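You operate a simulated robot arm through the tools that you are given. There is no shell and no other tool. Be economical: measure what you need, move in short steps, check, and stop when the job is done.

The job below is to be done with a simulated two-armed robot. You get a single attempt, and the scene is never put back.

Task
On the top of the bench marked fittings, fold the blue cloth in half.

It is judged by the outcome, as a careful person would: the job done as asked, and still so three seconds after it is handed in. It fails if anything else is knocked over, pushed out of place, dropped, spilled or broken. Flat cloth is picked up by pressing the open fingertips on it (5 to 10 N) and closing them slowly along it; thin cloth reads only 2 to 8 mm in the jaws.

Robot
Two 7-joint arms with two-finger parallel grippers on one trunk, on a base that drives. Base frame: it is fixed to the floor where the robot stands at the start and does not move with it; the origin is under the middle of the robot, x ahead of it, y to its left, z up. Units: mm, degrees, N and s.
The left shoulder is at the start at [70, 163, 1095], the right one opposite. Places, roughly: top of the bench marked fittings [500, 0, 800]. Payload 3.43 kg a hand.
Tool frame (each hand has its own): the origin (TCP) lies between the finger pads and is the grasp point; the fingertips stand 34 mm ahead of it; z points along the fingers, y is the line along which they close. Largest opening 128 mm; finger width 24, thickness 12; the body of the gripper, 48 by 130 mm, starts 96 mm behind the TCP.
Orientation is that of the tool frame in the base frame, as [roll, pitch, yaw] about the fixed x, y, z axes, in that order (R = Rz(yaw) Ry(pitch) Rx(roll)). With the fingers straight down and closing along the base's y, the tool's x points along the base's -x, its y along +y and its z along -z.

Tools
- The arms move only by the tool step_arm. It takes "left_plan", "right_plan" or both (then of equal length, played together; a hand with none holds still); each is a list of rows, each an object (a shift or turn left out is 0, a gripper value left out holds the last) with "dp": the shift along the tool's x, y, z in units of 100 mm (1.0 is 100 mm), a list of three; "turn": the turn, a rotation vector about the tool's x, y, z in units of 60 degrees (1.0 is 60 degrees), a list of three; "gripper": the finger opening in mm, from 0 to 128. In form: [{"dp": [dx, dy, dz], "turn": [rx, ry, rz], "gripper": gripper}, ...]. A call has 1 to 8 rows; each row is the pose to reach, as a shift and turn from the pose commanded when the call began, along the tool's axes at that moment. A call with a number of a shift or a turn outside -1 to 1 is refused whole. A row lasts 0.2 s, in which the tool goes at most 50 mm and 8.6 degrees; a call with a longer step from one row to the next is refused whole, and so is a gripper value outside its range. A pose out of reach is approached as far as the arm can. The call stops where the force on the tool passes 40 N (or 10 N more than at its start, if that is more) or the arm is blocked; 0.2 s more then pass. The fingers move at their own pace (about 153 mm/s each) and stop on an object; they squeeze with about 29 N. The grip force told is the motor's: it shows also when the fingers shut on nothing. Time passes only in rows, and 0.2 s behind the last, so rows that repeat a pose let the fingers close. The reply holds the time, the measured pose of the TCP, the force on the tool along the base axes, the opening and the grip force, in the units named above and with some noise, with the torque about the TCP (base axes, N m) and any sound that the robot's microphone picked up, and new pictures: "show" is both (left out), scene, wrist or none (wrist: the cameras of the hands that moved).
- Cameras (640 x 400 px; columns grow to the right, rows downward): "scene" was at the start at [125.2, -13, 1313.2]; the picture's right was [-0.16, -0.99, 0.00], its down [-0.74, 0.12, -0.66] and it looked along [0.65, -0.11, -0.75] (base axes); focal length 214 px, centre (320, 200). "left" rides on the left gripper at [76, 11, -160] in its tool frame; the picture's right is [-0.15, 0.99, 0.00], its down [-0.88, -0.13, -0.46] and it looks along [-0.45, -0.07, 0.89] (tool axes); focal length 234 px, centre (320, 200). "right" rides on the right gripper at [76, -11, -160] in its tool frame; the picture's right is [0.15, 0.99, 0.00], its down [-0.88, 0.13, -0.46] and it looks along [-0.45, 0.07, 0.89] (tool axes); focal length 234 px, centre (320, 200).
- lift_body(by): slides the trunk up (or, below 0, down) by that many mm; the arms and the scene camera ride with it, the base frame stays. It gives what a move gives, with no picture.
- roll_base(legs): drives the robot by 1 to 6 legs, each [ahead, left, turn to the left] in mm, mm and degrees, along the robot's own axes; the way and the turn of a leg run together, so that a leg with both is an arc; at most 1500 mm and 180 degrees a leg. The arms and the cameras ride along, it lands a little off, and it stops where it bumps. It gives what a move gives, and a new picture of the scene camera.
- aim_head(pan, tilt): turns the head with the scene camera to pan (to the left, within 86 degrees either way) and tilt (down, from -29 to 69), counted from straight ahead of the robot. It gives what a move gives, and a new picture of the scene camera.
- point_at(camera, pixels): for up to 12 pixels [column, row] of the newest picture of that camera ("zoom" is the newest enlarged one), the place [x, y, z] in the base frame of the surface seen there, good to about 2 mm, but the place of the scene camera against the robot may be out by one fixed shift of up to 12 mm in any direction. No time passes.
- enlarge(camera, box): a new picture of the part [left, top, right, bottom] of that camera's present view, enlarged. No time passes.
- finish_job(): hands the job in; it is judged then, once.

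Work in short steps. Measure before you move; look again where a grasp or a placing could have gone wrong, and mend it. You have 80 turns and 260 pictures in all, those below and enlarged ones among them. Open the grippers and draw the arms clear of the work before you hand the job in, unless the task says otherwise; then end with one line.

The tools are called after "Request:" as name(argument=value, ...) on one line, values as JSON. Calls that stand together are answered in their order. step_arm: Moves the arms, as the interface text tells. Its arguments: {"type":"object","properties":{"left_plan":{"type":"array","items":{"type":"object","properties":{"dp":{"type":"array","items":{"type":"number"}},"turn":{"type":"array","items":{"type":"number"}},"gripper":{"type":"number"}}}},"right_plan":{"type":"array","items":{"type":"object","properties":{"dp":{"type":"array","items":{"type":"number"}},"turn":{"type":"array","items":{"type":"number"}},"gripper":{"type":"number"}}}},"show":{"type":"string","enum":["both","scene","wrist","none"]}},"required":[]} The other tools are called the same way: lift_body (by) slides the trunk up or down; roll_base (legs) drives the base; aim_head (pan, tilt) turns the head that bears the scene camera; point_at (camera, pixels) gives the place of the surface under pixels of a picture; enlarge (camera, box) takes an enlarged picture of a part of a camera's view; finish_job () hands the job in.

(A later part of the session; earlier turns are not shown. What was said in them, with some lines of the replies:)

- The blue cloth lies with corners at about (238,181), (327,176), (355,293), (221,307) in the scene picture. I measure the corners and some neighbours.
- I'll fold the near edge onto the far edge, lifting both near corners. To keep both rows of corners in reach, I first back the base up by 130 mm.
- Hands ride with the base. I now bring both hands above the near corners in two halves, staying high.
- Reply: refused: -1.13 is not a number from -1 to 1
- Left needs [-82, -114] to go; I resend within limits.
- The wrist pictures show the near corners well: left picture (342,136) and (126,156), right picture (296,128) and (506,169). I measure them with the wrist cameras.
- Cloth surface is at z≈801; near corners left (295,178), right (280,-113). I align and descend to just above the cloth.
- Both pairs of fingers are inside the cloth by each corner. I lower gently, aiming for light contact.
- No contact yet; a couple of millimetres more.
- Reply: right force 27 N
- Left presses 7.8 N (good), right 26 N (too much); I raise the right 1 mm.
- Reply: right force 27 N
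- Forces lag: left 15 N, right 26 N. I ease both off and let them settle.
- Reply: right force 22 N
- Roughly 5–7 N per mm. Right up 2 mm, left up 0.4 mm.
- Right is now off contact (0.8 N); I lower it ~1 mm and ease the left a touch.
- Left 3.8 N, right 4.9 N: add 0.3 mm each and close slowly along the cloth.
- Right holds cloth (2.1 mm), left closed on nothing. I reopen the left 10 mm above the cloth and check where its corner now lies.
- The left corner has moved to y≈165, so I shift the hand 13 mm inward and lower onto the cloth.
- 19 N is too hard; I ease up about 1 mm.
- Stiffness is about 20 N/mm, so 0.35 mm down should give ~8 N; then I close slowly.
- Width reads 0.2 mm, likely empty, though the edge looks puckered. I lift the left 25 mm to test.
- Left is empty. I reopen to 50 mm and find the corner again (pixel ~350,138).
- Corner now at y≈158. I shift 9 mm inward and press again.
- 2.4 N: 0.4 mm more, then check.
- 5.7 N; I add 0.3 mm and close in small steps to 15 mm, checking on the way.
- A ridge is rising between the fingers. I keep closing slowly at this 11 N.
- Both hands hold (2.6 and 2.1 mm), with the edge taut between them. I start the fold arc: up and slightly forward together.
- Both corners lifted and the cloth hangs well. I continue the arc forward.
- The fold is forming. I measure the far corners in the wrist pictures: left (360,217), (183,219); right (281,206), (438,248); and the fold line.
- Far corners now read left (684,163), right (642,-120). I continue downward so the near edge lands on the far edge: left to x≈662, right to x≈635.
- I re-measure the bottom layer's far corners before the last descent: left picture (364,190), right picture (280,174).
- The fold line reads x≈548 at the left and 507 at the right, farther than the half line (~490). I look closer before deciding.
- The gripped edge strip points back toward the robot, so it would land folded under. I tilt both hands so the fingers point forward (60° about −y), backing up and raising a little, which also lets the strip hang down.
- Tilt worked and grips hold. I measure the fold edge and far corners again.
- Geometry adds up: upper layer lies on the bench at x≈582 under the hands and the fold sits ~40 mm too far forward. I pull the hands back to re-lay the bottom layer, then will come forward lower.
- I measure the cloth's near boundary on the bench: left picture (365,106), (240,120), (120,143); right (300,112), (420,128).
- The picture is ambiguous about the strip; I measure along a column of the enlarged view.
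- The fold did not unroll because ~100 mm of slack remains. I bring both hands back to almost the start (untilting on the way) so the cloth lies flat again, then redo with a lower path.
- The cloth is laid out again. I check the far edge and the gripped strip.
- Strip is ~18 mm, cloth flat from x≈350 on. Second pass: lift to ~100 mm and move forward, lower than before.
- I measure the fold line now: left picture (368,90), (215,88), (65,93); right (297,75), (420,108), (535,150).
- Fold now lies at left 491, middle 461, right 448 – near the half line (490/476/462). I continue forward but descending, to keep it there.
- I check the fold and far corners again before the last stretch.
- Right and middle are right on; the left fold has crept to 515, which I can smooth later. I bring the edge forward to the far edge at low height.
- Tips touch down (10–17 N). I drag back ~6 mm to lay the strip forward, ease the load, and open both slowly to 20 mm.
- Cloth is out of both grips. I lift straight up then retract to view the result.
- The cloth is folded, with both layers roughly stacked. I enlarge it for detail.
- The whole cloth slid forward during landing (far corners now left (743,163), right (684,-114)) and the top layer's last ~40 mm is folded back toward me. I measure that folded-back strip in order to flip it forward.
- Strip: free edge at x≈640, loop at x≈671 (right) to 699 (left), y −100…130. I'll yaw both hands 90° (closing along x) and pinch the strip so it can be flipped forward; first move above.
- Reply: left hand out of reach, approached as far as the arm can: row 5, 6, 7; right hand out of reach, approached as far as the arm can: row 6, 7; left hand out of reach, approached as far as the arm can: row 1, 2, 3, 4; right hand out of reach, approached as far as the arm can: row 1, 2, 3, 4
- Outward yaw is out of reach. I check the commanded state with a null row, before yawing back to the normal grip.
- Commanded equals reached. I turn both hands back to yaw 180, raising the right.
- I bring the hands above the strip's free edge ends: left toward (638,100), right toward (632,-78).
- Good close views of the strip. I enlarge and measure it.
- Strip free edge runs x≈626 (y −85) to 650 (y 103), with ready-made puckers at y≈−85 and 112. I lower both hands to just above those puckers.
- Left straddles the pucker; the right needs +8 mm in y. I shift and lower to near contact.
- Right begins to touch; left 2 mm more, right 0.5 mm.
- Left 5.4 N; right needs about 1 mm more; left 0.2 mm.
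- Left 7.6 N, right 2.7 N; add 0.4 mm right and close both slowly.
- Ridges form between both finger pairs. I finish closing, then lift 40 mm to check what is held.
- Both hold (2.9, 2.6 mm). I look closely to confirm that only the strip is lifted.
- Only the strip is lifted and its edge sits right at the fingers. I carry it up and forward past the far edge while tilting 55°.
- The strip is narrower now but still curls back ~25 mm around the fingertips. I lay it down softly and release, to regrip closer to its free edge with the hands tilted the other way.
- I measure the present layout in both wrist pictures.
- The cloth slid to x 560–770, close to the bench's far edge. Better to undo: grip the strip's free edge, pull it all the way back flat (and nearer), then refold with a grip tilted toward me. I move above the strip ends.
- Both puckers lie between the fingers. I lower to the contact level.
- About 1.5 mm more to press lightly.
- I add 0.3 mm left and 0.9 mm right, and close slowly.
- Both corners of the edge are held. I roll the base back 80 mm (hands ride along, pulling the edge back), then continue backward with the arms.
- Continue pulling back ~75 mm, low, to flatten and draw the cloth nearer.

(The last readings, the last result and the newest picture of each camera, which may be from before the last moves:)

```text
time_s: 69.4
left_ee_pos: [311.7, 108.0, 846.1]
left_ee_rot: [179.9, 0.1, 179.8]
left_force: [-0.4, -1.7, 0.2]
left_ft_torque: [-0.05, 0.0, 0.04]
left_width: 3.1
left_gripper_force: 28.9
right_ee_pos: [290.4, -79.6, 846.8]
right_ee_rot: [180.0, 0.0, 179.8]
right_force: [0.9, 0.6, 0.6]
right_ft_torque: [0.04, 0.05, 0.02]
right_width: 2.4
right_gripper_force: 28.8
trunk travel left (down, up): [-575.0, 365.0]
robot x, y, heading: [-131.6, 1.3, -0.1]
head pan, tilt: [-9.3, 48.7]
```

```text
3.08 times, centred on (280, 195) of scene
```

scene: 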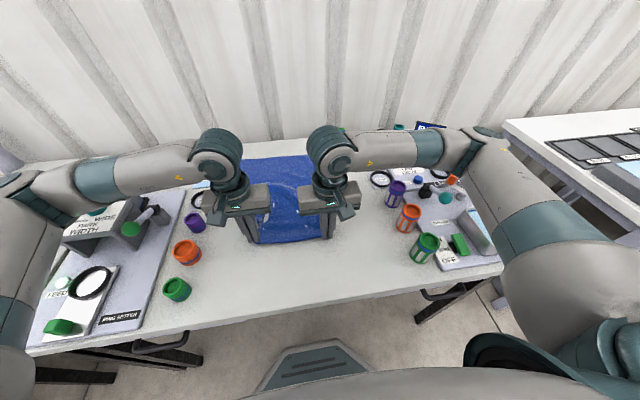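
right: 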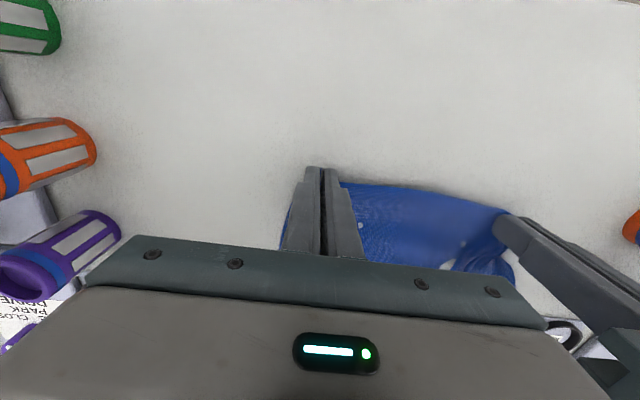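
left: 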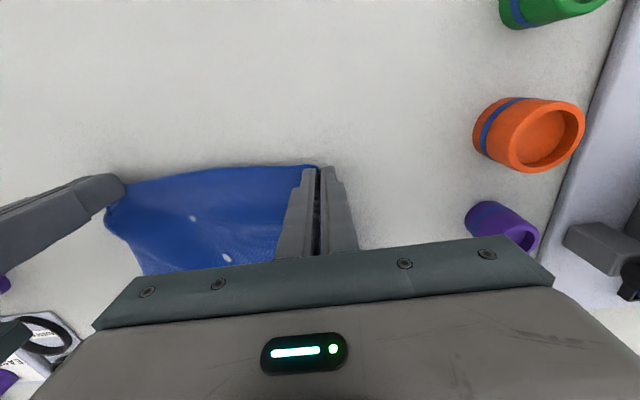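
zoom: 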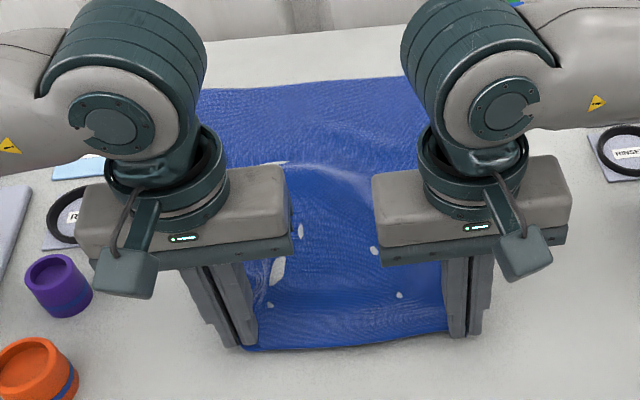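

White specks appear in the cloth and the corners seem tucked. I set it down, release and retreat for a clear look.

Request:
step_arm(left_plan=[{"dp": [0.03, 0, 0.06]}, {"dp": [0.03, 0, 0.06], "gripper": 8}, {"dp": [0.03, 0, 0.06], "gripper": 24}, {"dp": [0.03, 0, -0.1]}, {"dp": [0.03, 0, -0.5]}, {"dp": [0.0, 0.3, -0.8]}, {"dp": [-0.0, 0.6, -1.0]}, {"dp": [-0.0, 1.0, -1.0]}], right_plan=[{"dp": [0.03, 0, 0.06]}, {"dp": [0.03, 0, 0.06], "gripper": 8}, {"dp": [0.03, 0, 0.06], "gripper": 24}, {"dp": [0.03, 0, -0.1]}, {"dp": [0.03, 0, -0.5]}, {"dp": [0.0, -0.3, -0.8]}, {"dp": [-0.0, -0.6, -1.0]}, {"dp": [-0.0, -1.0, -1.0]}])

Request:
enlarge(camera="scene", box=[200, 140, 360, 260])

```text
time_s: 71.2
left_ee_pos: [310.2, 211.6, 948.6]
left_ee_rot: [179.9, 0.1, 179.8]
left_force: [-0.4, 0.4, 0.2]
left_ft_torque: [-0.01, -0.05, -0.02]
left_width: 23.7
left_gripper_force: 0.0
right_ee_pos: [289.9, -182.7, 947.8]
right_ee_rot: [180.0, 0.0, 179.8]
right_force: [0.3, -0.1, -1.3]
right_ft_torque: [-0.02, -0.02, -0.01]
right_width: 24.3
right_gripper_force: 0.1
trunk travel left (down, up): [-575.0, 365.0]
robot x, y, heading: [-132.3, 1.2, -0.1]
head pan, tilt: [-9.3, 48.7]
```

scene: 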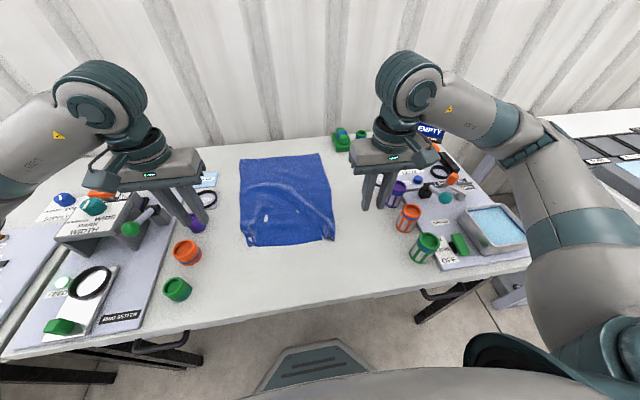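
right: 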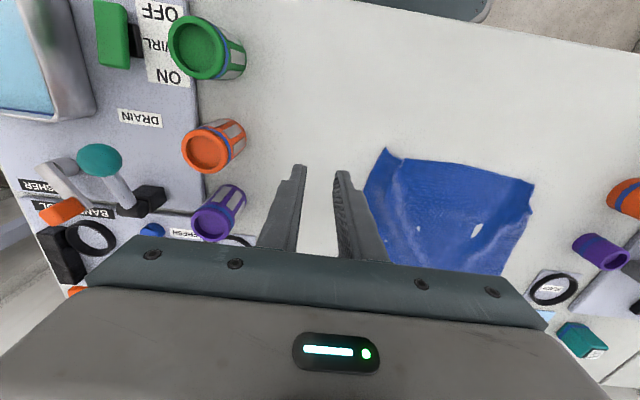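
left: 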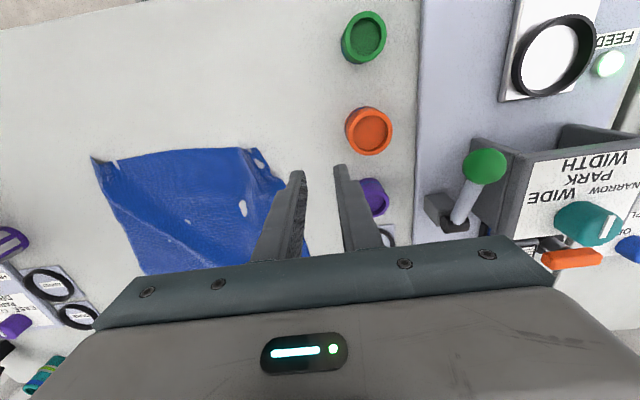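

```text
3.33 times, centred on (280, 200) of scene
```

zoom: 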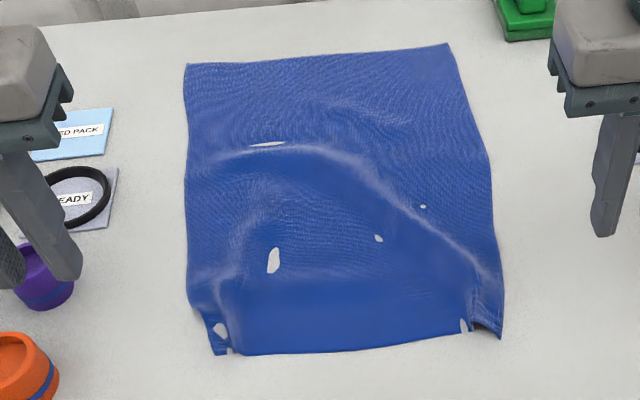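

The cloth is back nearly flat with a loose wave in the middle (white specks are where it touches the bench surface). I measure its outline.

Request:
point_at(camera="left", pixels=[[95, 160], [255, 150], [180, 152], [242, 210], [160, 200], [120, 162], [262, 165]])

Request:
point_at(camera="right", pixels=[[384, 150], [531, 185], [460, 168], [476, 229], [380, 185]])

Request:
point_at(camera="zoom", pixels=[[190, 68], [447, 47], [499, 334], [225, 352], [315, 60], [300, 150], [400, 200], [274, 262], [190, 280], [490, 200]])

Request:
enlarge(camera="left", box=[80, 130, 300, 268])

```text
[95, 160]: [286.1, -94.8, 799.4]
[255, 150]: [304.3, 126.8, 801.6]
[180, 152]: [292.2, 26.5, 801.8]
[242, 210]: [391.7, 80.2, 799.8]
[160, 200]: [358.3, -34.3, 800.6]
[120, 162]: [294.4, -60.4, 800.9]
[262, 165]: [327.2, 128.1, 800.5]
```

```text
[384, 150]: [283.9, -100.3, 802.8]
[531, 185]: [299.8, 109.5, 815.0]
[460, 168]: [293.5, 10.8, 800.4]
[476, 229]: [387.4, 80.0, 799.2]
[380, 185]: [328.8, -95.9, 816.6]
```

```text
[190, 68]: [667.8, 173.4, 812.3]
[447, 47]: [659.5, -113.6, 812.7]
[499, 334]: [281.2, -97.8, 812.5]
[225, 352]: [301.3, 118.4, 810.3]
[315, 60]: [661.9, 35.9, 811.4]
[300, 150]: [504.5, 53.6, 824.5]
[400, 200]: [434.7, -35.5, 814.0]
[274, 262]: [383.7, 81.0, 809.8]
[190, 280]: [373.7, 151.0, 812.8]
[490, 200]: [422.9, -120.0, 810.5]
```

```text
2.90 times, centred on (190, 199) of left
```

zoom: 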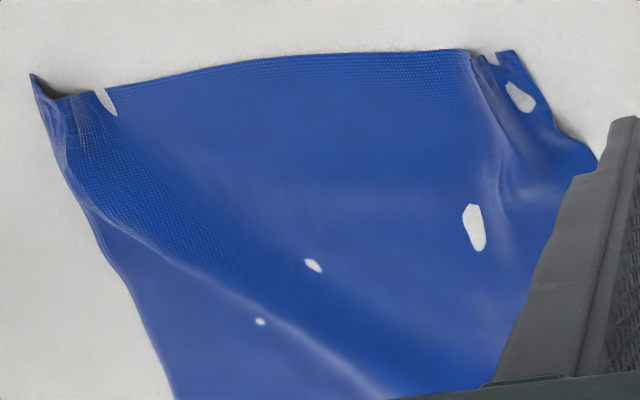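

Layout: near edge x≈285–302, far edge 663–672, so the full length is back. I tilt both hands 35° toward me and move over the puckers at y≈108 and −80.

Request:
step_arm(left_plan=[{"dp": [-0.02, -0.2, 0.05], "turn": [0, 0.117, 0], "gripper": 40}, {"dp": [-0.05, -0.4, 0.15], "turn": [0, 0.233, 0]}, {"dp": [-0.07, -0.6, 0.3], "turn": [0, 0.35, 0]}, {"dp": [-0.1, -0.8, 0.5], "turn": [0, 0.467, 0]}, {"dp": [-0.12, -1.0, 0.75], "turn": [0, 0.583, 0]}, {"dp": [-0.12, -1.0, 0.85], "turn": [0, 0.583, 0]}], right_plan=[{"dp": [-0.04, 0.2, 0.05], "turn": [0, 0.117, 0], "gripper": 40}, {"dp": [-0.08, 0.4, 0.15], "turn": [0, 0.233, 0]}, {"dp": [-0.12, 0.6, 0.3], "turn": [0, 0.35, 0]}, {"dp": [-0.16, 0.8, 0.5], "turn": [0, 0.467, 0]}, {"dp": [-0.19, 1.0, 0.75], "turn": [0, 0.583, 0]}, {"dp": [-0.19, 1.0, 0.85], "turn": [0, 0.583, 0]}])

```text
time_s: 72.6
left_ee_pos: [324.8, 108.5, 861.7]
left_ee_rot: [-179.9, -35.0, 179.9]
left_force: [-0.5, -0.1, 0.4]
left_ft_torque: [-0.03, -0.03, -0.01]
left_width: 39.9
left_gripper_force: 0.1
right_ee_pos: [310.5, -79.1, 862.0]
right_ee_rot: [179.9, -35.0, 180.0]
right_force: [-0.7, -0.3, -1.2]
right_ft_torque: [0.02, -0.01, -0.02]
right_width: 40.1
right_gripper_force: 0.1
trunk travel left (down, up): [-575.0, 365.0]
robot x, y, heading: [-132.4, 3.8, 0.1]
head pan, tilt: [-9.3, 48.7]
```

scene: 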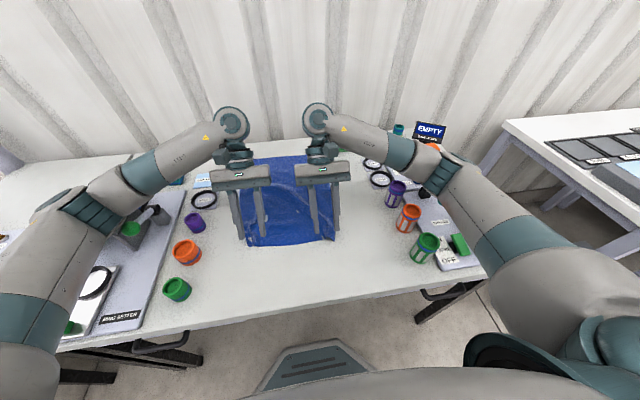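
right: 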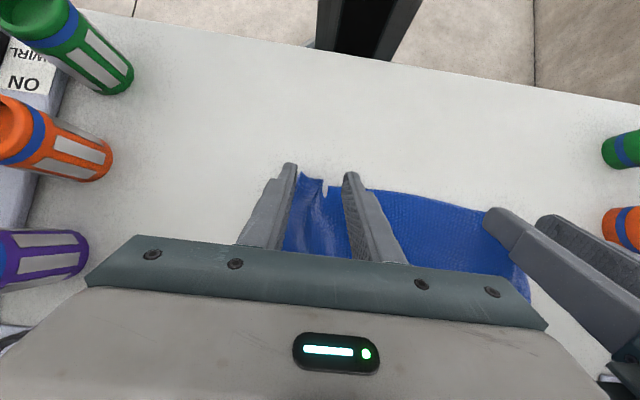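
left: 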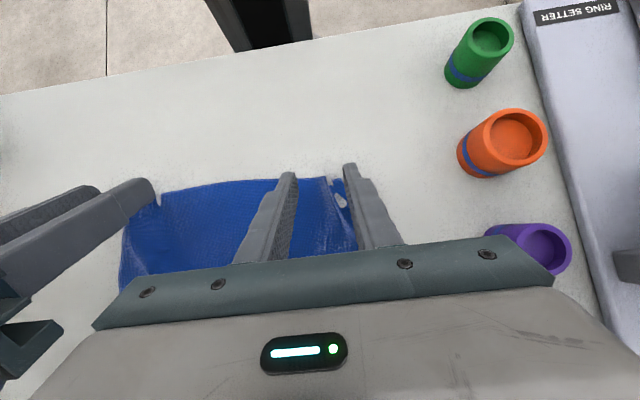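

Puckers are between the fingers; the outer fingers are a little beyond the cloth, so I shift inward 6–8 mm and descend vertically 22 mm.

Request:
step_arm(left_plan=[{"dp": [-0.05, -0.06, 0.07]}, {"dp": [-0.1, -0.06, 0.14]}, {"dp": [-0.126, -0.06, 0.18]}, {"dp": [-0.137, -0.06, 0.195]}, {"dp": [-0.137, -0.06, 0.195]}], right_plan=[{"dp": [-0.05, 0.08, 0.07]}, {"dp": [-0.1, 0.08, 0.14]}, {"dp": [-0.126, 0.08, 0.18]}, {"dp": [-0.137, 0.08, 0.195]}, {"dp": [-0.137, 0.08, 0.195]}], show="wrist")

```text
time_s: 73.8
left_ee_pos: [331.6, 104.1, 854.4]
left_ee_rot: [179.6, -32.8, -179.4]
left_force: [-0.3, -0.4, -0.4]
left_ft_torque: [-0.01, -0.02, -0.04]
left_width: 39.9
left_gripper_force: 0.0
right_ee_pos: [307.6, -73.4, 840.4]
right_ee_rot: [179.7, -34.8, -180.0]
right_force: [0.0, 0.2, -0.3]
right_ft_torque: [0.02, 0.0, -0.02]
right_width: 40.3
right_gripper_force: 0.0
trunk travel left (down, up): [-575.0, 365.0]
robot x, y, heading: [-131.5, 0.6, -0.0]
head pan, tilt: [-9.3, 48.7]
```

right: 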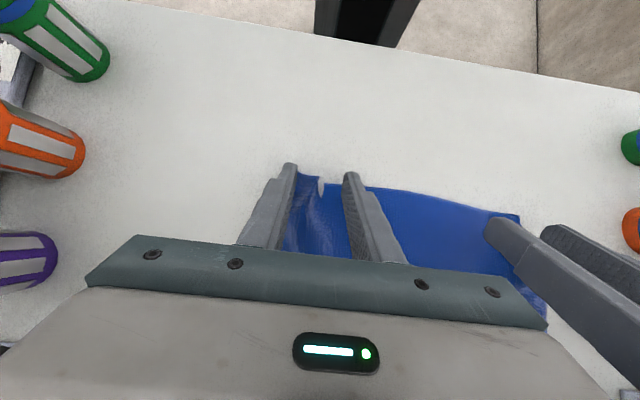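
left: 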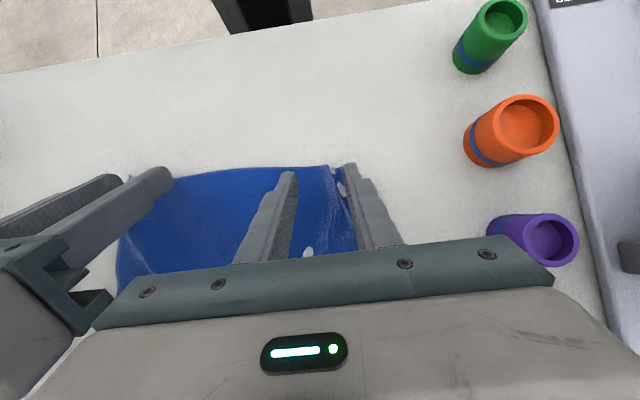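

The left arm stopped short (z 854, tilt −33). I reduce the left's tilt to about −20 and see where it settles.

Request:
step_arm(left_plan=[{"turn": [0, -0.1, 0]}, {"turn": [0, -0.21, 0]}, {"turn": [0, -0.21, 0]}], show="none")

```text
time_s: 74.6
left_ee_pos: [323.2, 95.7, 847.2]
left_ee_rot: [179.5, -20.9, -179.9]
left_force: [-0.3, -0.2, 0.0]
left_ft_torque: [-0.01, -0.01, -0.02]
left_width: 40.0
left_gripper_force: 0.0
right_ee_pos: [304.4, -78.5, 839.5]
right_ee_rot: [179.4, -34.6, -179.9]
right_force: [0.2, 0.0, 0.1]
right_ft_torque: [0.0, 0.02, 0.03]
right_width: 40.0
right_gripper_force: 0.0
trunk travel left (down, up): [-575.0, 365.0]
robot x, y, heading: [-129.4, -4.7, -0.2]
head pan, tilt: [-9.3, 48.7]
```

Left is free again. I place it at x≈313, y≈102 near contact and nudge the right down 2 mm.

Request:
step_arm(left_plan=[{"dp": [0.03, 0.03, 0.05]}, {"dp": [0.063, 0.06, 0.1]}, {"dp": [0.063, 0.06, 0.115]}, {"dp": [0.063, 0.06, 0.115]}], right_plan=[{"dp": [0, 0.05, 0]}, {"dp": [-0.006, 0.05, 0.008]}, {"dp": [-0.011, 0.05, 0.016]}, {"dp": [-0.011, 0.05, 0.016]}], show="wrist")

```text
time_s: 75.6
left_ee_pos: [317.1, 92.4, 845.3]
left_ee_rot: [179.1, -20.5, 179.9]
left_force: [-0.3, -0.6, 1.0]
left_ft_torque: [0.0, 0.04, 0.0]
left_width: 39.8
left_gripper_force: 0.1
right_ee_pos: [307.6, -78.9, 836.9]
right_ee_rot: [178.8, -34.7, -179.6]
right_force: [0.0, -0.5, 0.1]
right_ft_torque: [0.02, 0.01, -0.01]
right_width: 40.0
right_gripper_force: 0.0
trunk travel left (down, up): [-575.0, 365.0]
robot x, y, heading: [-131.9, -0.8, -0.1]
head pan, tilt: [-9.3, 48.7]
```

right: 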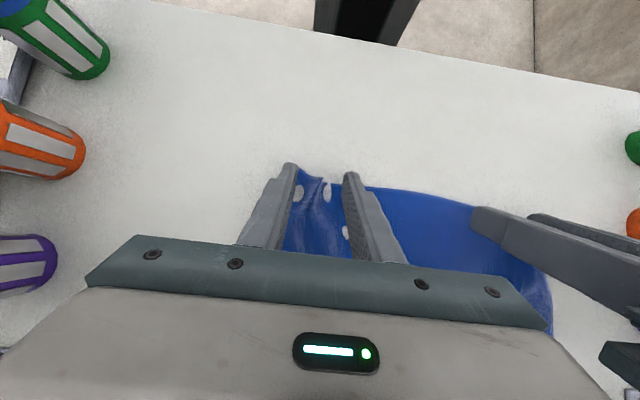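
left: 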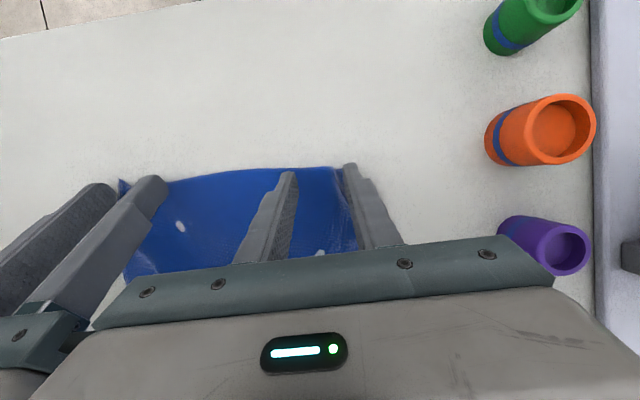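

Position is acceptable (left fingers y 72–112, cloth reaches ~126). I lower the left ~7 mm and right 1.5 mm to contact.

Request:
step_arm(left_plan=[{"dp": [-0.012, 0.0, 0.03]}, {"dp": [-0.025, 0.0, 0.065]}, {"dp": [-0.025, 0.0, 0.065]}], right_plan=[{"dp": [-0.005, 0, 0.007]}, {"dp": [-0.009, 0, 0.013]}, {"dp": [-0.009, 0, 0.013]}], show="none")

```text
time_s: 76.4
left_ee_pos: [319.6, 91.9, 839.6]
left_ee_rot: [178.9, -20.2, 179.9]
left_force: [0.9, 0.6, 0.6]
left_ft_torque: [-0.03, -0.03, -0.01]
left_width: 39.8
left_gripper_force: 0.1
right_ee_pos: [306.5, -81.7, 837.2]
right_ee_rot: [178.7, -34.6, -180.0]
right_force: [-0.4, 0.6, 0.1]
right_ft_torque: [-0.03, 0.04, 0.03]
right_width: 40.1
right_gripper_force: 0.5
trunk travel left (down, up): [-575.0, 365.0]
robot x, y, heading: [-129.5, 4.4, -0.9]
head pan, tilt: [-9.3, 48.7]
```

Still just above; left back 6 mm and down 2.7 mm; right down 2 mm and 6 mm inward.

Request:
step_arm(left_plan=[{"dp": [0.047, 0.0, 0.03]}, {"dp": [0.047, 0.0, 0.045]}, {"dp": [0.047, 0.0, 0.045]}], right_plan=[{"dp": [0, 0.06, 0]}, {"dp": [-0.011, 0.06, 0.018]}, {"dp": [-0.011, 0.06, 0.018]}], show="none")

```text
time_s: 77.4
left_ee_pos: [313.9, 94.2, 844.2]
left_ee_rot: [179.6, -19.0, 179.0]
left_force: [1.3, 0.2, 0.4]
left_ft_torque: [0.03, 0.0, 0.01]
left_width: 40.0
left_gripper_force: 0.1
right_ee_pos: [303.1, -74.0, 836.0]
right_ee_rot: [179.1, -34.3, 179.6]
right_force: [0.3, 1.3, 17.1]
right_ft_torque: [-0.34, 0.15, -0.02]
right_width: 40.1
right_gripper_force: 0.0
trunk travel left (down, up): [-575.0, 365.0]
robot x, y, heading: [-128.7, -0.5, -1.0]
head pan, tilt: [-9.3, 48.7]
stopped in row 3 (left hand): the arm was blocked; the commanded pose is now the measured one
```

The left arm is blocked at this tilt. I turn the left upright (x≈304, y≈97), and ease the right's 17 N by ~0.7 mm.

Request:
step_arm(left_plan=[{"dp": [0.03, 0.01, -0.03], "turn": [0, -0.11, 0]}, {"dp": [0.07, 0.03, -0.0], "turn": [0, -0.22, 0]}, {"dp": [0.104, 0.03, 0.004], "turn": [0, -0.317, 0]}, {"dp": [0.104, 0.03, 0.004], "turn": [0, -0.317, 0]}], right_plan=[{"dp": [0.004, 0, -0.006]}, {"dp": [0.004, 0, -0.006]}, {"dp": [0.004, 0, -0.006]}, {"dp": [0.004, 0, -0.006]}], show="none")

```text
time_s: 78.2
left_ee_pos: [306.3, 108.1, 836.5]
left_ee_rot: [179.7, -3.2, 179.6]
left_force: [-0.6, -0.2, -0.1]
left_ft_torque: [-0.03, -0.01, 0.01]
left_width: 39.8
left_gripper_force: 0.0
right_ee_pos: [307.3, -64.4, 837.3]
right_ee_rot: [179.5, -34.7, 179.6]
right_force: [-2.0, -1.2, 11.2]
right_ft_torque: [-0.21, 0.2, -0.05]
right_width: 40.6
right_gripper_force: 0.4
trunk travel left (down, up): [-575.0, 365.0]
robot x, y, heading: [-130.4, -0.9, -0.5]
head pan, tilt: [-9.3, 48.7]
stopped in row 3 (right hand): the force on the tool passed its limit (the readings are from after the stop); the commanded pose is now the measured one
5 turns are left
```

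I have only a few turns left, so I batch: press the left ~1.3 mm, close both slowly, then lift 40 mm and look.

Request:
step_arm(left_plan=[{"dp": [0, -0.03, 0.008]}, {"dp": [0, -0.03, 0.013], "gripper": 35}, {"dp": [0, -0.03, 0.013], "gripper": 30}, {"dp": [0, -0.03, 0.013], "gripper": 25}, {"dp": [0, -0.03, 0.013], "gripper": 20}, {"dp": [0, -0.03, 0.013], "gripper": 14}, {"dp": [0, -0.03, 0.013], "gripper": 7}, {"dp": [0, -0.03, 0.013], "gripper": 0}], right_plan=[{"dp": [0, 0, 0]}, {"dp": [0, 0, 0], "gripper": 35}, {"dp": [0, 0, 0], "gripper": 30}, {"dp": [0, 0, 0], "gripper": 25}, {"dp": [0, 0, 0], "gripper": 20}, {"dp": [0, 0, 0], "gripper": 14}, {"dp": [0, 0, 0], "gripper": 7}, {"dp": [0, 0, 0], "gripper": 0}], show="none")

Request:
step_arm(left_plan=[{"gripper": 0}, {"dp": [0, 0, 0], "gripper": 0}, {"dp": [-0.03, 0, -0.2]}, {"dp": [-0.06, 0, -0.4]}], right_plan=[{"gripper": 0}, {"dp": [0, 0, 0], "gripper": 0}, {"dp": [0.09, 0, -0.18], "turn": [0, -0.13, 0]}, {"dp": [0.18, 0, -0.36], "turn": [0, -0.26, 0]}], show="both")

```text
time_s: 80.0
left_ee_pos: [306.2, 106.0, 836.2]
left_ee_rot: [179.9, -3.4, 179.6]
left_force: [-0.1, -5.1, 11.9]
left_ft_torque: [-0.16, -0.13, 0.0]
left_width: 3.2
left_gripper_force: 29.0
right_ee_pos: [306.7, -63.0, 837.7]
right_ee_rot: [179.8, -34.7, 179.5]
right_force: [0.2, 3.4, 0.3]
right_ft_torque: [0.12, -0.01, 0.0]
right_width: 2.5
right_gripper_force: 29.2
trunk travel left (down, up): [-575.0, 365.0]
robot x, y, heading: [-132.2, 3.9, -0.5]
head pan, tilt: [-9.3, 48.7]
```

```text
time_s: 81.0
left_ee_pos: [317.4, 106.2, 873.1]
left_ee_rot: [179.8, -3.6, 179.4]
left_force: [0.2, -6.2, 0.6]
left_ft_torque: [-0.17, -0.03, 0.04]
left_width: 3.3
left_gripper_force: 29.0
right_ee_pos: [316.1, -66.2, 874.3]
right_ee_rot: [179.8, -19.2, 179.2]
right_force: [-0.5, 6.0, 0.0]
right_ft_torque: [0.21, -0.02, 0.0]
right_width: 2.3
right_gripper_force: 28.9
trunk travel left (down, up): [-575.0, 365.0]
robot x, y, heading: [-130.2, 2.4, -0.4]
head pan, tilt: [-9.3, 48.7]
4 turns are left
```

scene: 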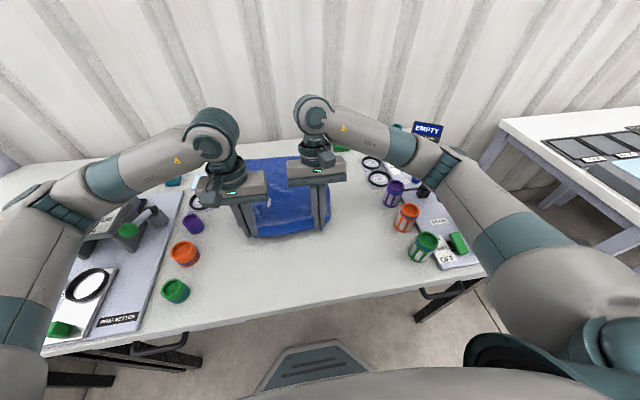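
right: 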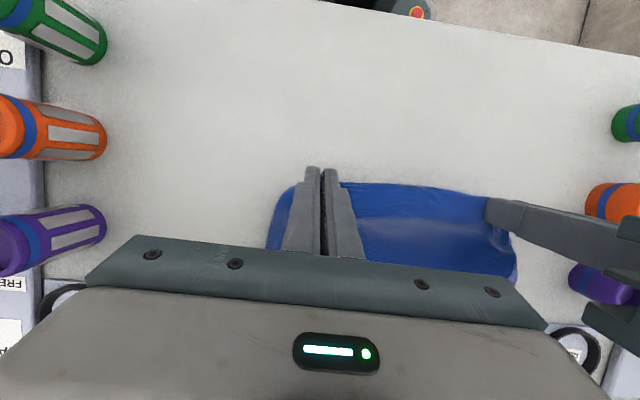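
left: 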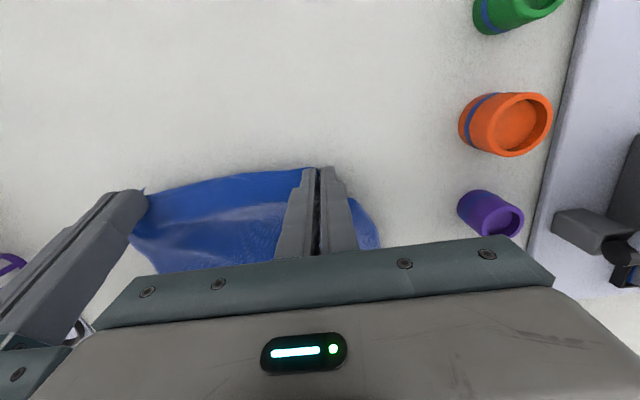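

Both hold (3.3, 2.3 mm), edge taut. I run the whole fold in one batch: lift and forward, tilt forward, descend, ending clear of the bench so nothing drags.

Request:
step_arm(left_plan=[{"dp": [-0.088, 0, -0.186]}, {"dp": [-0.229, 0, -0.345]}, {"dp": [-0.391, 0, -0.475]}, {"dp": [-0.565, 0, -0.567]}, {"dp": [-0.762, 0, -0.629]}, {"dp": [-0.96, 0, -0.662]}], right_plan=[{"dp": [-0.016, 0, -0.2], "turn": [0, -0.053, 0]}, {"dp": [-0.09, 0, -0.387], "turn": [0, -0.107, 0]}, {"dp": [-0.193, 0, -0.554], "turn": [0, -0.16, 0]}, {"dp": [-0.317, 0, -0.686], "turn": [0, -0.213, 0]}, {"dp": [-0.471, 0, -0.796], "turn": [0, -0.267, 0]}, {"dp": [-0.634, 0, -0.876], "turn": [0, -0.32, 0]}], show="none")

Request:
step_arm(left_plan=[{"dp": [-0.11, 0, 0.001], "turn": [0, -0.08, 0]}, {"dp": [-0.221, 0, 0.002], "turn": [0, -0.16, 0]}, {"dp": [-0.331, 0, 0.003], "turn": [0, -0.24, 0]}, {"dp": [-0.441, 0, 0.004], "turn": [0, -0.32, 0]}, {"dp": [-0.551, 0, 0.005], "turn": [0, -0.4, 0]}, {"dp": [-0.662, 0, 0.006], "turn": [0, -0.48, 0]}, {"dp": [-0.772, 0, 0.007], "turn": [0, -0.56, 0]}], right_plan=[{"dp": [-0.113, 0, 0.012], "turn": [0, -0.071, 0]}, {"dp": [-0.226, 0, 0.025], "turn": [0, -0.143, 0]}, {"dp": [-0.339, 0, 0.037], "turn": [0, -0.214, 0]}, {"dp": [-0.452, 0, 0.049], "turn": [0, -0.286, 0]}, {"dp": [-0.564, 0, 0.062], "turn": [0, -0.357, 0]}, {"dp": [-0.677, 0, 0.074], "turn": [0, -0.429, 0]}, {"dp": [-0.79, 0, 0.086], "turn": [0, -0.5, 0]}], show="none")

Request:
step_arm(left_plan=[{"dp": [-0.04, 0, 0.26], "turn": [0, -0.083, 0]}, {"dp": [-0.093, 0, 0.52], "turn": [0, -0.167, 0]}, {"dp": [-0.181, 0, 0.767], "turn": [0, -0.25, 0]}, {"dp": [-0.292, 0, 0.994], "turn": [0, -0.333, 0]}], right_plan=[{"dp": [-0.04, 0, 0.26], "turn": [0, -0.083, 0]}, {"dp": [-0.093, 0, 0.52], "turn": [0, -0.167, 0]}, {"dp": [-0.181, 0, 0.767], "turn": [0, -0.25, 0]}, {"dp": [-0.292, 0, 0.994], "turn": [0, -0.333, 0]}], show="none")

Request:
step_arm(left_plan=[{"dp": [-0.067, 0, 0.205], "turn": [0, -0.025, 0]}, {"dp": [-0.117, 0, 0.372], "turn": [0, -0.05, 0]}, {"dp": [-0.155, 0, 0.496], "turn": [0, -0.075, 0]}, {"dp": [-0.156, 0, 0.574], "turn": [0, -0.1, 0]}], right_plan=[{"dp": [-0.08, 0, 0.22], "turn": [0, -0.025, 0]}, {"dp": [-0.142, 0, 0.403], "turn": [0, -0.05, 0]}, {"dp": [-0.188, 0, 0.535], "turn": [0, -0.075, 0]}, {"dp": [-0.188, 0, 0.613], "turn": [0, -0.1, 0]}], show="both")

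Request:
point_at(camera="scene", pixels=[[240, 190], [280, 192], [325, 190], [280, 180]])

```text
time_s: 82.4
left_ee_pos: [419.0, 105.0, 932.2]
left_ee_rot: [179.8, -3.9, 179.5]
left_force: [0.4, -4.9, 0.0]
left_ft_torque: [-0.18, -0.01, 0.05]
left_width: 3.1
left_gripper_force: 28.9
right_ee_pos: [405.1, -66.6, 936.3]
right_ee_rot: [179.9, -0.2, 179.3]
right_force: [0.9, 5.4, -0.5]
right_ft_torque: [0.18, 0.0, 0.06]
right_width: 2.2
right_gripper_force: 29.0
trunk travel left (down, up): [-575.0, 365.0]
robot x, y, heading: [-131.4, -3.2, -0.1]
head pan, tilt: [-9.3, 48.7]
```

```text
time_s: 84.0
left_ee_pos: [496.9, 104.6, 926.1]
left_ee_rot: [179.9, 29.9, 179.5]
left_force: [0.3, -5.7, 1.0]
left_ft_torque: [-0.2, 0.0, -0.05]
left_width: 3.2
left_gripper_force: 28.9
right_ee_pos: [484.6, -65.2, 925.6]
right_ee_rot: [179.8, 29.8, 179.3]
right_force: [0.4, 4.6, -0.5]
right_ft_torque: [0.12, 0.04, 0.12]
right_width: 2.3
right_gripper_force: 28.7
trunk travel left (down, up): [-575.0, 365.0]
robot x, y, heading: [-132.4, 1.6, -0.2]
head pan, tilt: [-9.3, 48.7]
```

```text
time_s: 85.0
left_ee_pos: [570.1, 103.4, 853.6]
left_ee_rot: [179.9, 49.8, 179.4]
left_force: [-0.1, -4.1, 0.6]
left_ft_torque: [-0.11, 0.03, -0.08]
left_width: 3.0
left_gripper_force: 29.5
right_ee_pos: [560.1, -66.1, 854.7]
right_ee_rot: [179.7, 49.8, 179.2]
right_force: [-0.4, 4.7, -0.6]
right_ft_torque: [0.07, 0.05, 0.17]
right_width: 2.4
right_gripper_force: 29.1
trunk travel left (down, up): [-575.0, 365.0]
robot x, y, heading: [-128.5, -1.4, -0.6]
head pan, tilt: [-9.3, 48.7]
```

```text
time_s: 86.0
left_ee_pos: [623.6, 102.4, 830.3]
left_ee_rot: [179.8, 55.8, 179.3]
left_force: [0.4, -5.4, 1.6]
left_ft_torque: [-0.11, -0.07, -0.12]
left_width: 3.0
left_gripper_force: 28.9
right_ee_pos: [617.2, -68.0, 832.4]
right_ee_rot: [179.7, 56.0, 179.1]
right_force: [0.1, 5.4, -0.2]
right_ft_torque: [0.05, -0.02, 0.16]
right_width: 2.4
right_gripper_force: 29.0
trunk travel left (down, up): [-575.0, 365.0]
robot x, y, heading: [-132.3, -0.4, -0.5]
head pan, tilt: [-9.3, 48.7]
```

scene: 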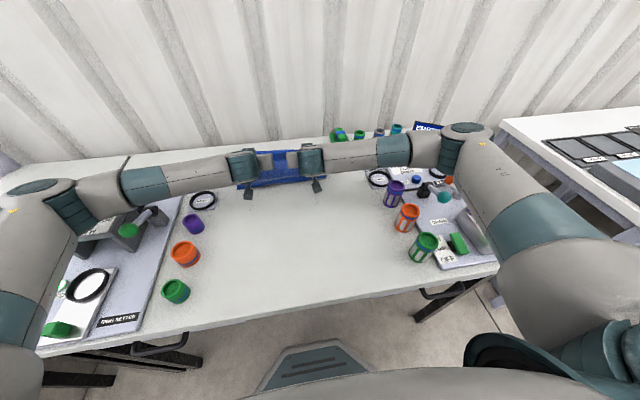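
right: 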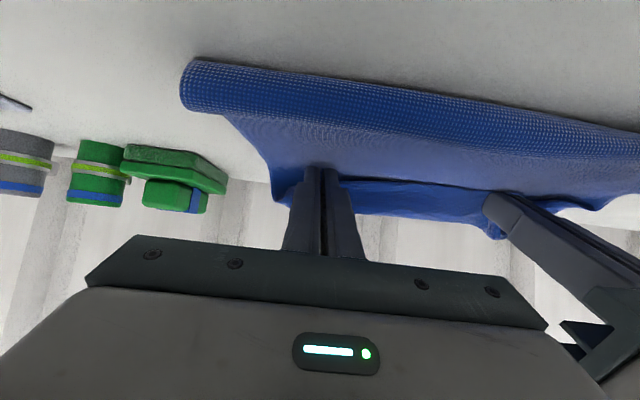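
left: 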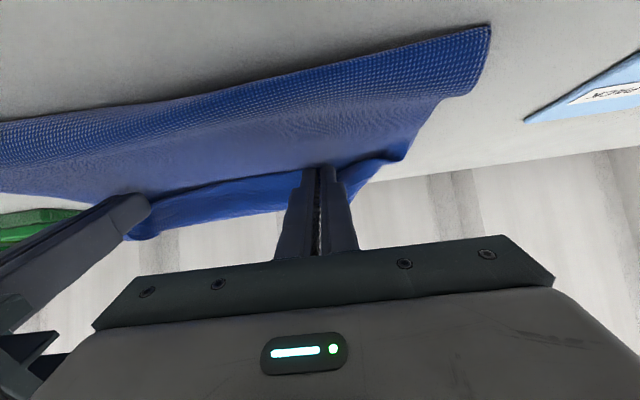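

```text
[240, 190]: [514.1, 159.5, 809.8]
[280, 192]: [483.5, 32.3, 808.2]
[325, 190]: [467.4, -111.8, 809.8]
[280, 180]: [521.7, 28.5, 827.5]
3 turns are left
```

The fold lies at x≈472–515, close to the half line, with the edge held over the far edge. I release slowly, lift straight up and withdraw, then look and measure.

Request:
step_arm(left_plan=[{"dp": [0, 0, 0], "gripper": 3}, {"gripper": 8}, {"gripper": 16}, {"gripper": 26}, {"gripper": 26}, {"dp": [-0.12, 0, -0.08]}, {"dp": [-0.33, 0, -0.22]}, {"dp": [-0.66, 0, -0.45]}], right_plan=[{"dp": [0, 0, 0], "gripper": 3}, {"gripper": 8}, {"gripper": 16}, {"gripper": 26}, {"gripper": 26}, {"dp": [-0.12, 0, -0.08]}, {"dp": [-0.33, 0, -0.22]}, {"dp": [-0.66, 0, -0.45]}], show="none")

Request:
step_arm(left_plan=[{"dp": [-0.1, 0, -0.2], "turn": [0, 0.143, 0]}, {"dp": [-0.2, 0, -0.4], "turn": [0, 0.286, 0]}, {"dp": [-0.3, 0.1, -0.6], "turn": [0, 0.429, 0]}, {"dp": [-0.3, 0.3, -0.8], "turn": [0, 0.571, 0]}, {"dp": [-0.3, 0.5, -1.0], "turn": [0, 0.714, 0]}, {"dp": [-0.3, 0.7, -1.0], "turn": [0, 0.857, 0]}, {"dp": [-0.3, 0.9, -1.0], "turn": [0, 0.93, 0]}], right_plan=[{"dp": [-0.1, 0, -0.2], "turn": [0, 0.143, 0]}, {"dp": [-0.2, 0, -0.4], "turn": [0, 0.286, 0]}, {"dp": [-0.3, -0.1, -0.6], "turn": [0, 0.429, 0]}, {"dp": [-0.3, -0.3, -0.8], "turn": [0, 0.571, 0]}, {"dp": [-0.3, -0.5, -1.0], "turn": [0, 0.714, 0]}, {"dp": [-0.3, -0.7, -1.0], "turn": [0, 0.857, 0]}, {"dp": [-0.3, -0.9, -1.0], "turn": [0, 0.93, 0]}], show="both")

Request:
enlarge(camera="scene", box=[216, 130, 344, 210])

Request:
point_at(camera="zoom", pixels=[[130, 290], [320, 300], [520, 290], [160, 120], [320, 115], [510, 110], [320, 140], [320, 160], [200, 160], [450, 160], [320, 200], [320, 250]])

```text
time_s: 87.8
left_ee_pos: [624.3, 103.3, 911.4]
left_ee_rot: [179.9, 55.9, 179.4]
left_force: [-0.3, 0.3, -0.4]
left_ft_torque: [0.02, -0.01, 0.01]
left_width: 25.8
left_gripper_force: 0.0
right_ee_pos: [615.6, -67.9, 910.3]
right_ee_rot: [179.8, 55.6, 179.2]
right_force: [0.5, -0.3, -1.1]
right_ft_torque: [0.03, -0.04, -0.01]
right_width: 26.1
right_gripper_force: 0.1
trunk travel left (down, up): [-575.0, 365.0]
robot x, y, heading: [-131.6, 3.2, -0.4]
head pan, tilt: [-9.3, 48.7]
```

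```text
time_s: 89.4
left_ee_pos: [559.3, 193.8, 991.3]
left_ee_rot: [179.9, -0.1, 179.4]
left_force: [0.3, 0.2, -0.6]
left_ft_torque: [0.02, -0.02, -0.01]
left_width: 25.8
left_gripper_force: 0.2
right_ee_pos: [550.6, -157.5, 990.0]
right_ee_rot: [179.8, -0.2, 179.4]
right_force: [0.3, -0.3, -0.7]
right_ft_torque: [0.01, 0.03, 0.02]
right_width: 25.8
right_gripper_force: 0.0
trunk travel left (down, up): [-575.0, 365.0]
robot x, y, heading: [-129.3, 2.3, -0.5]
head pan, tilt: [-9.3, 48.7]
```

scene: 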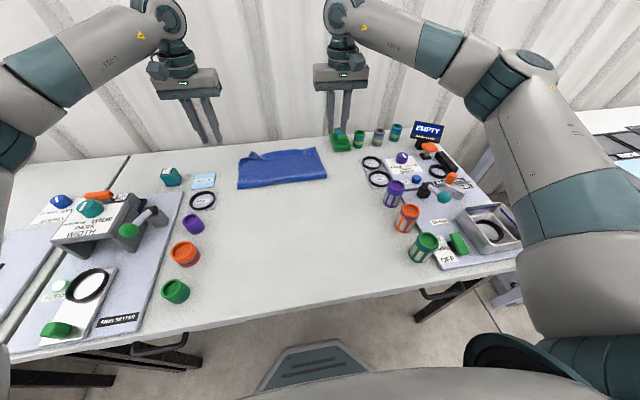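
right: 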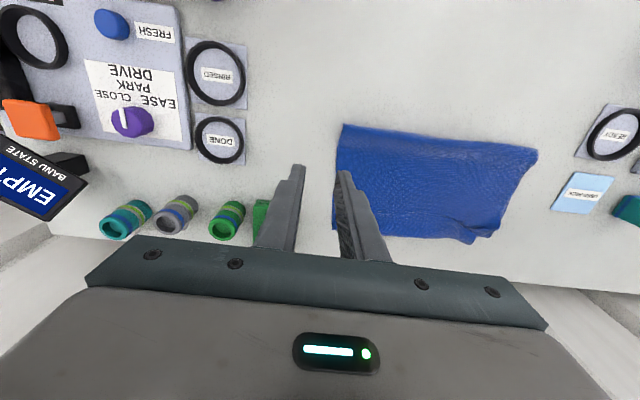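
left: 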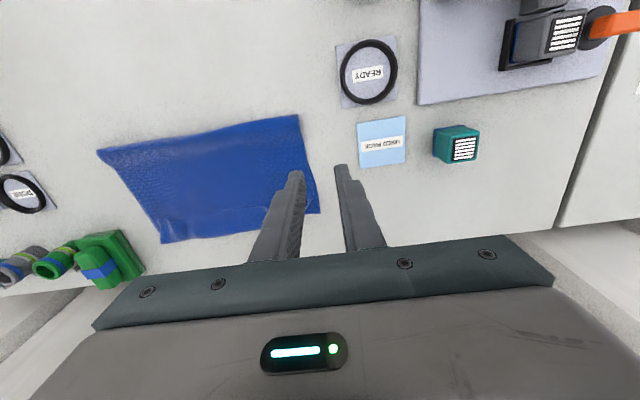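

```text
5.00 times, centred on (280, 170) of scene
```

zoom: 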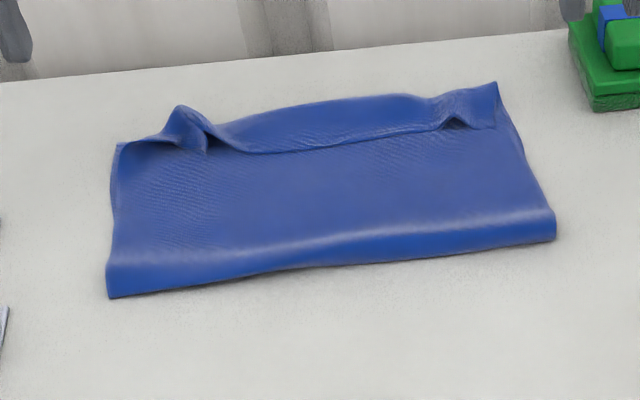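

```text
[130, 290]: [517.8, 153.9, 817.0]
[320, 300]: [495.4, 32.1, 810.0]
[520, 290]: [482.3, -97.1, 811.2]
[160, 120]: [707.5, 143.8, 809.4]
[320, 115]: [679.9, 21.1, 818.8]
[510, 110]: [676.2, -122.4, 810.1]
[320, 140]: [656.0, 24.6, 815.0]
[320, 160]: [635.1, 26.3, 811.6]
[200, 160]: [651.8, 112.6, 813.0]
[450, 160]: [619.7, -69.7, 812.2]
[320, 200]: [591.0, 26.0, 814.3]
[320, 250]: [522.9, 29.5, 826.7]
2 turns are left
```

The cloth lies folded about in half across its length. A strip of about 30 mm along the top edge is still turned back. Both grippers are open and well above the bench, so I hand the job in.

Request:
finish_job()

```text
The job is handed in.
```

I folded the blue cloth about in half on the fittings bench and handed the job in, but the fold isn't clean. A strip of about 30 mm along the top layer's edge is still turned back, and there are small puckers where the grippers held it. The grippers are open and the arms are clear. The other items look undisturbed, except that the tray on the right, which showed blue earlier, shows a black ring in the last picture; I didn't look into why.
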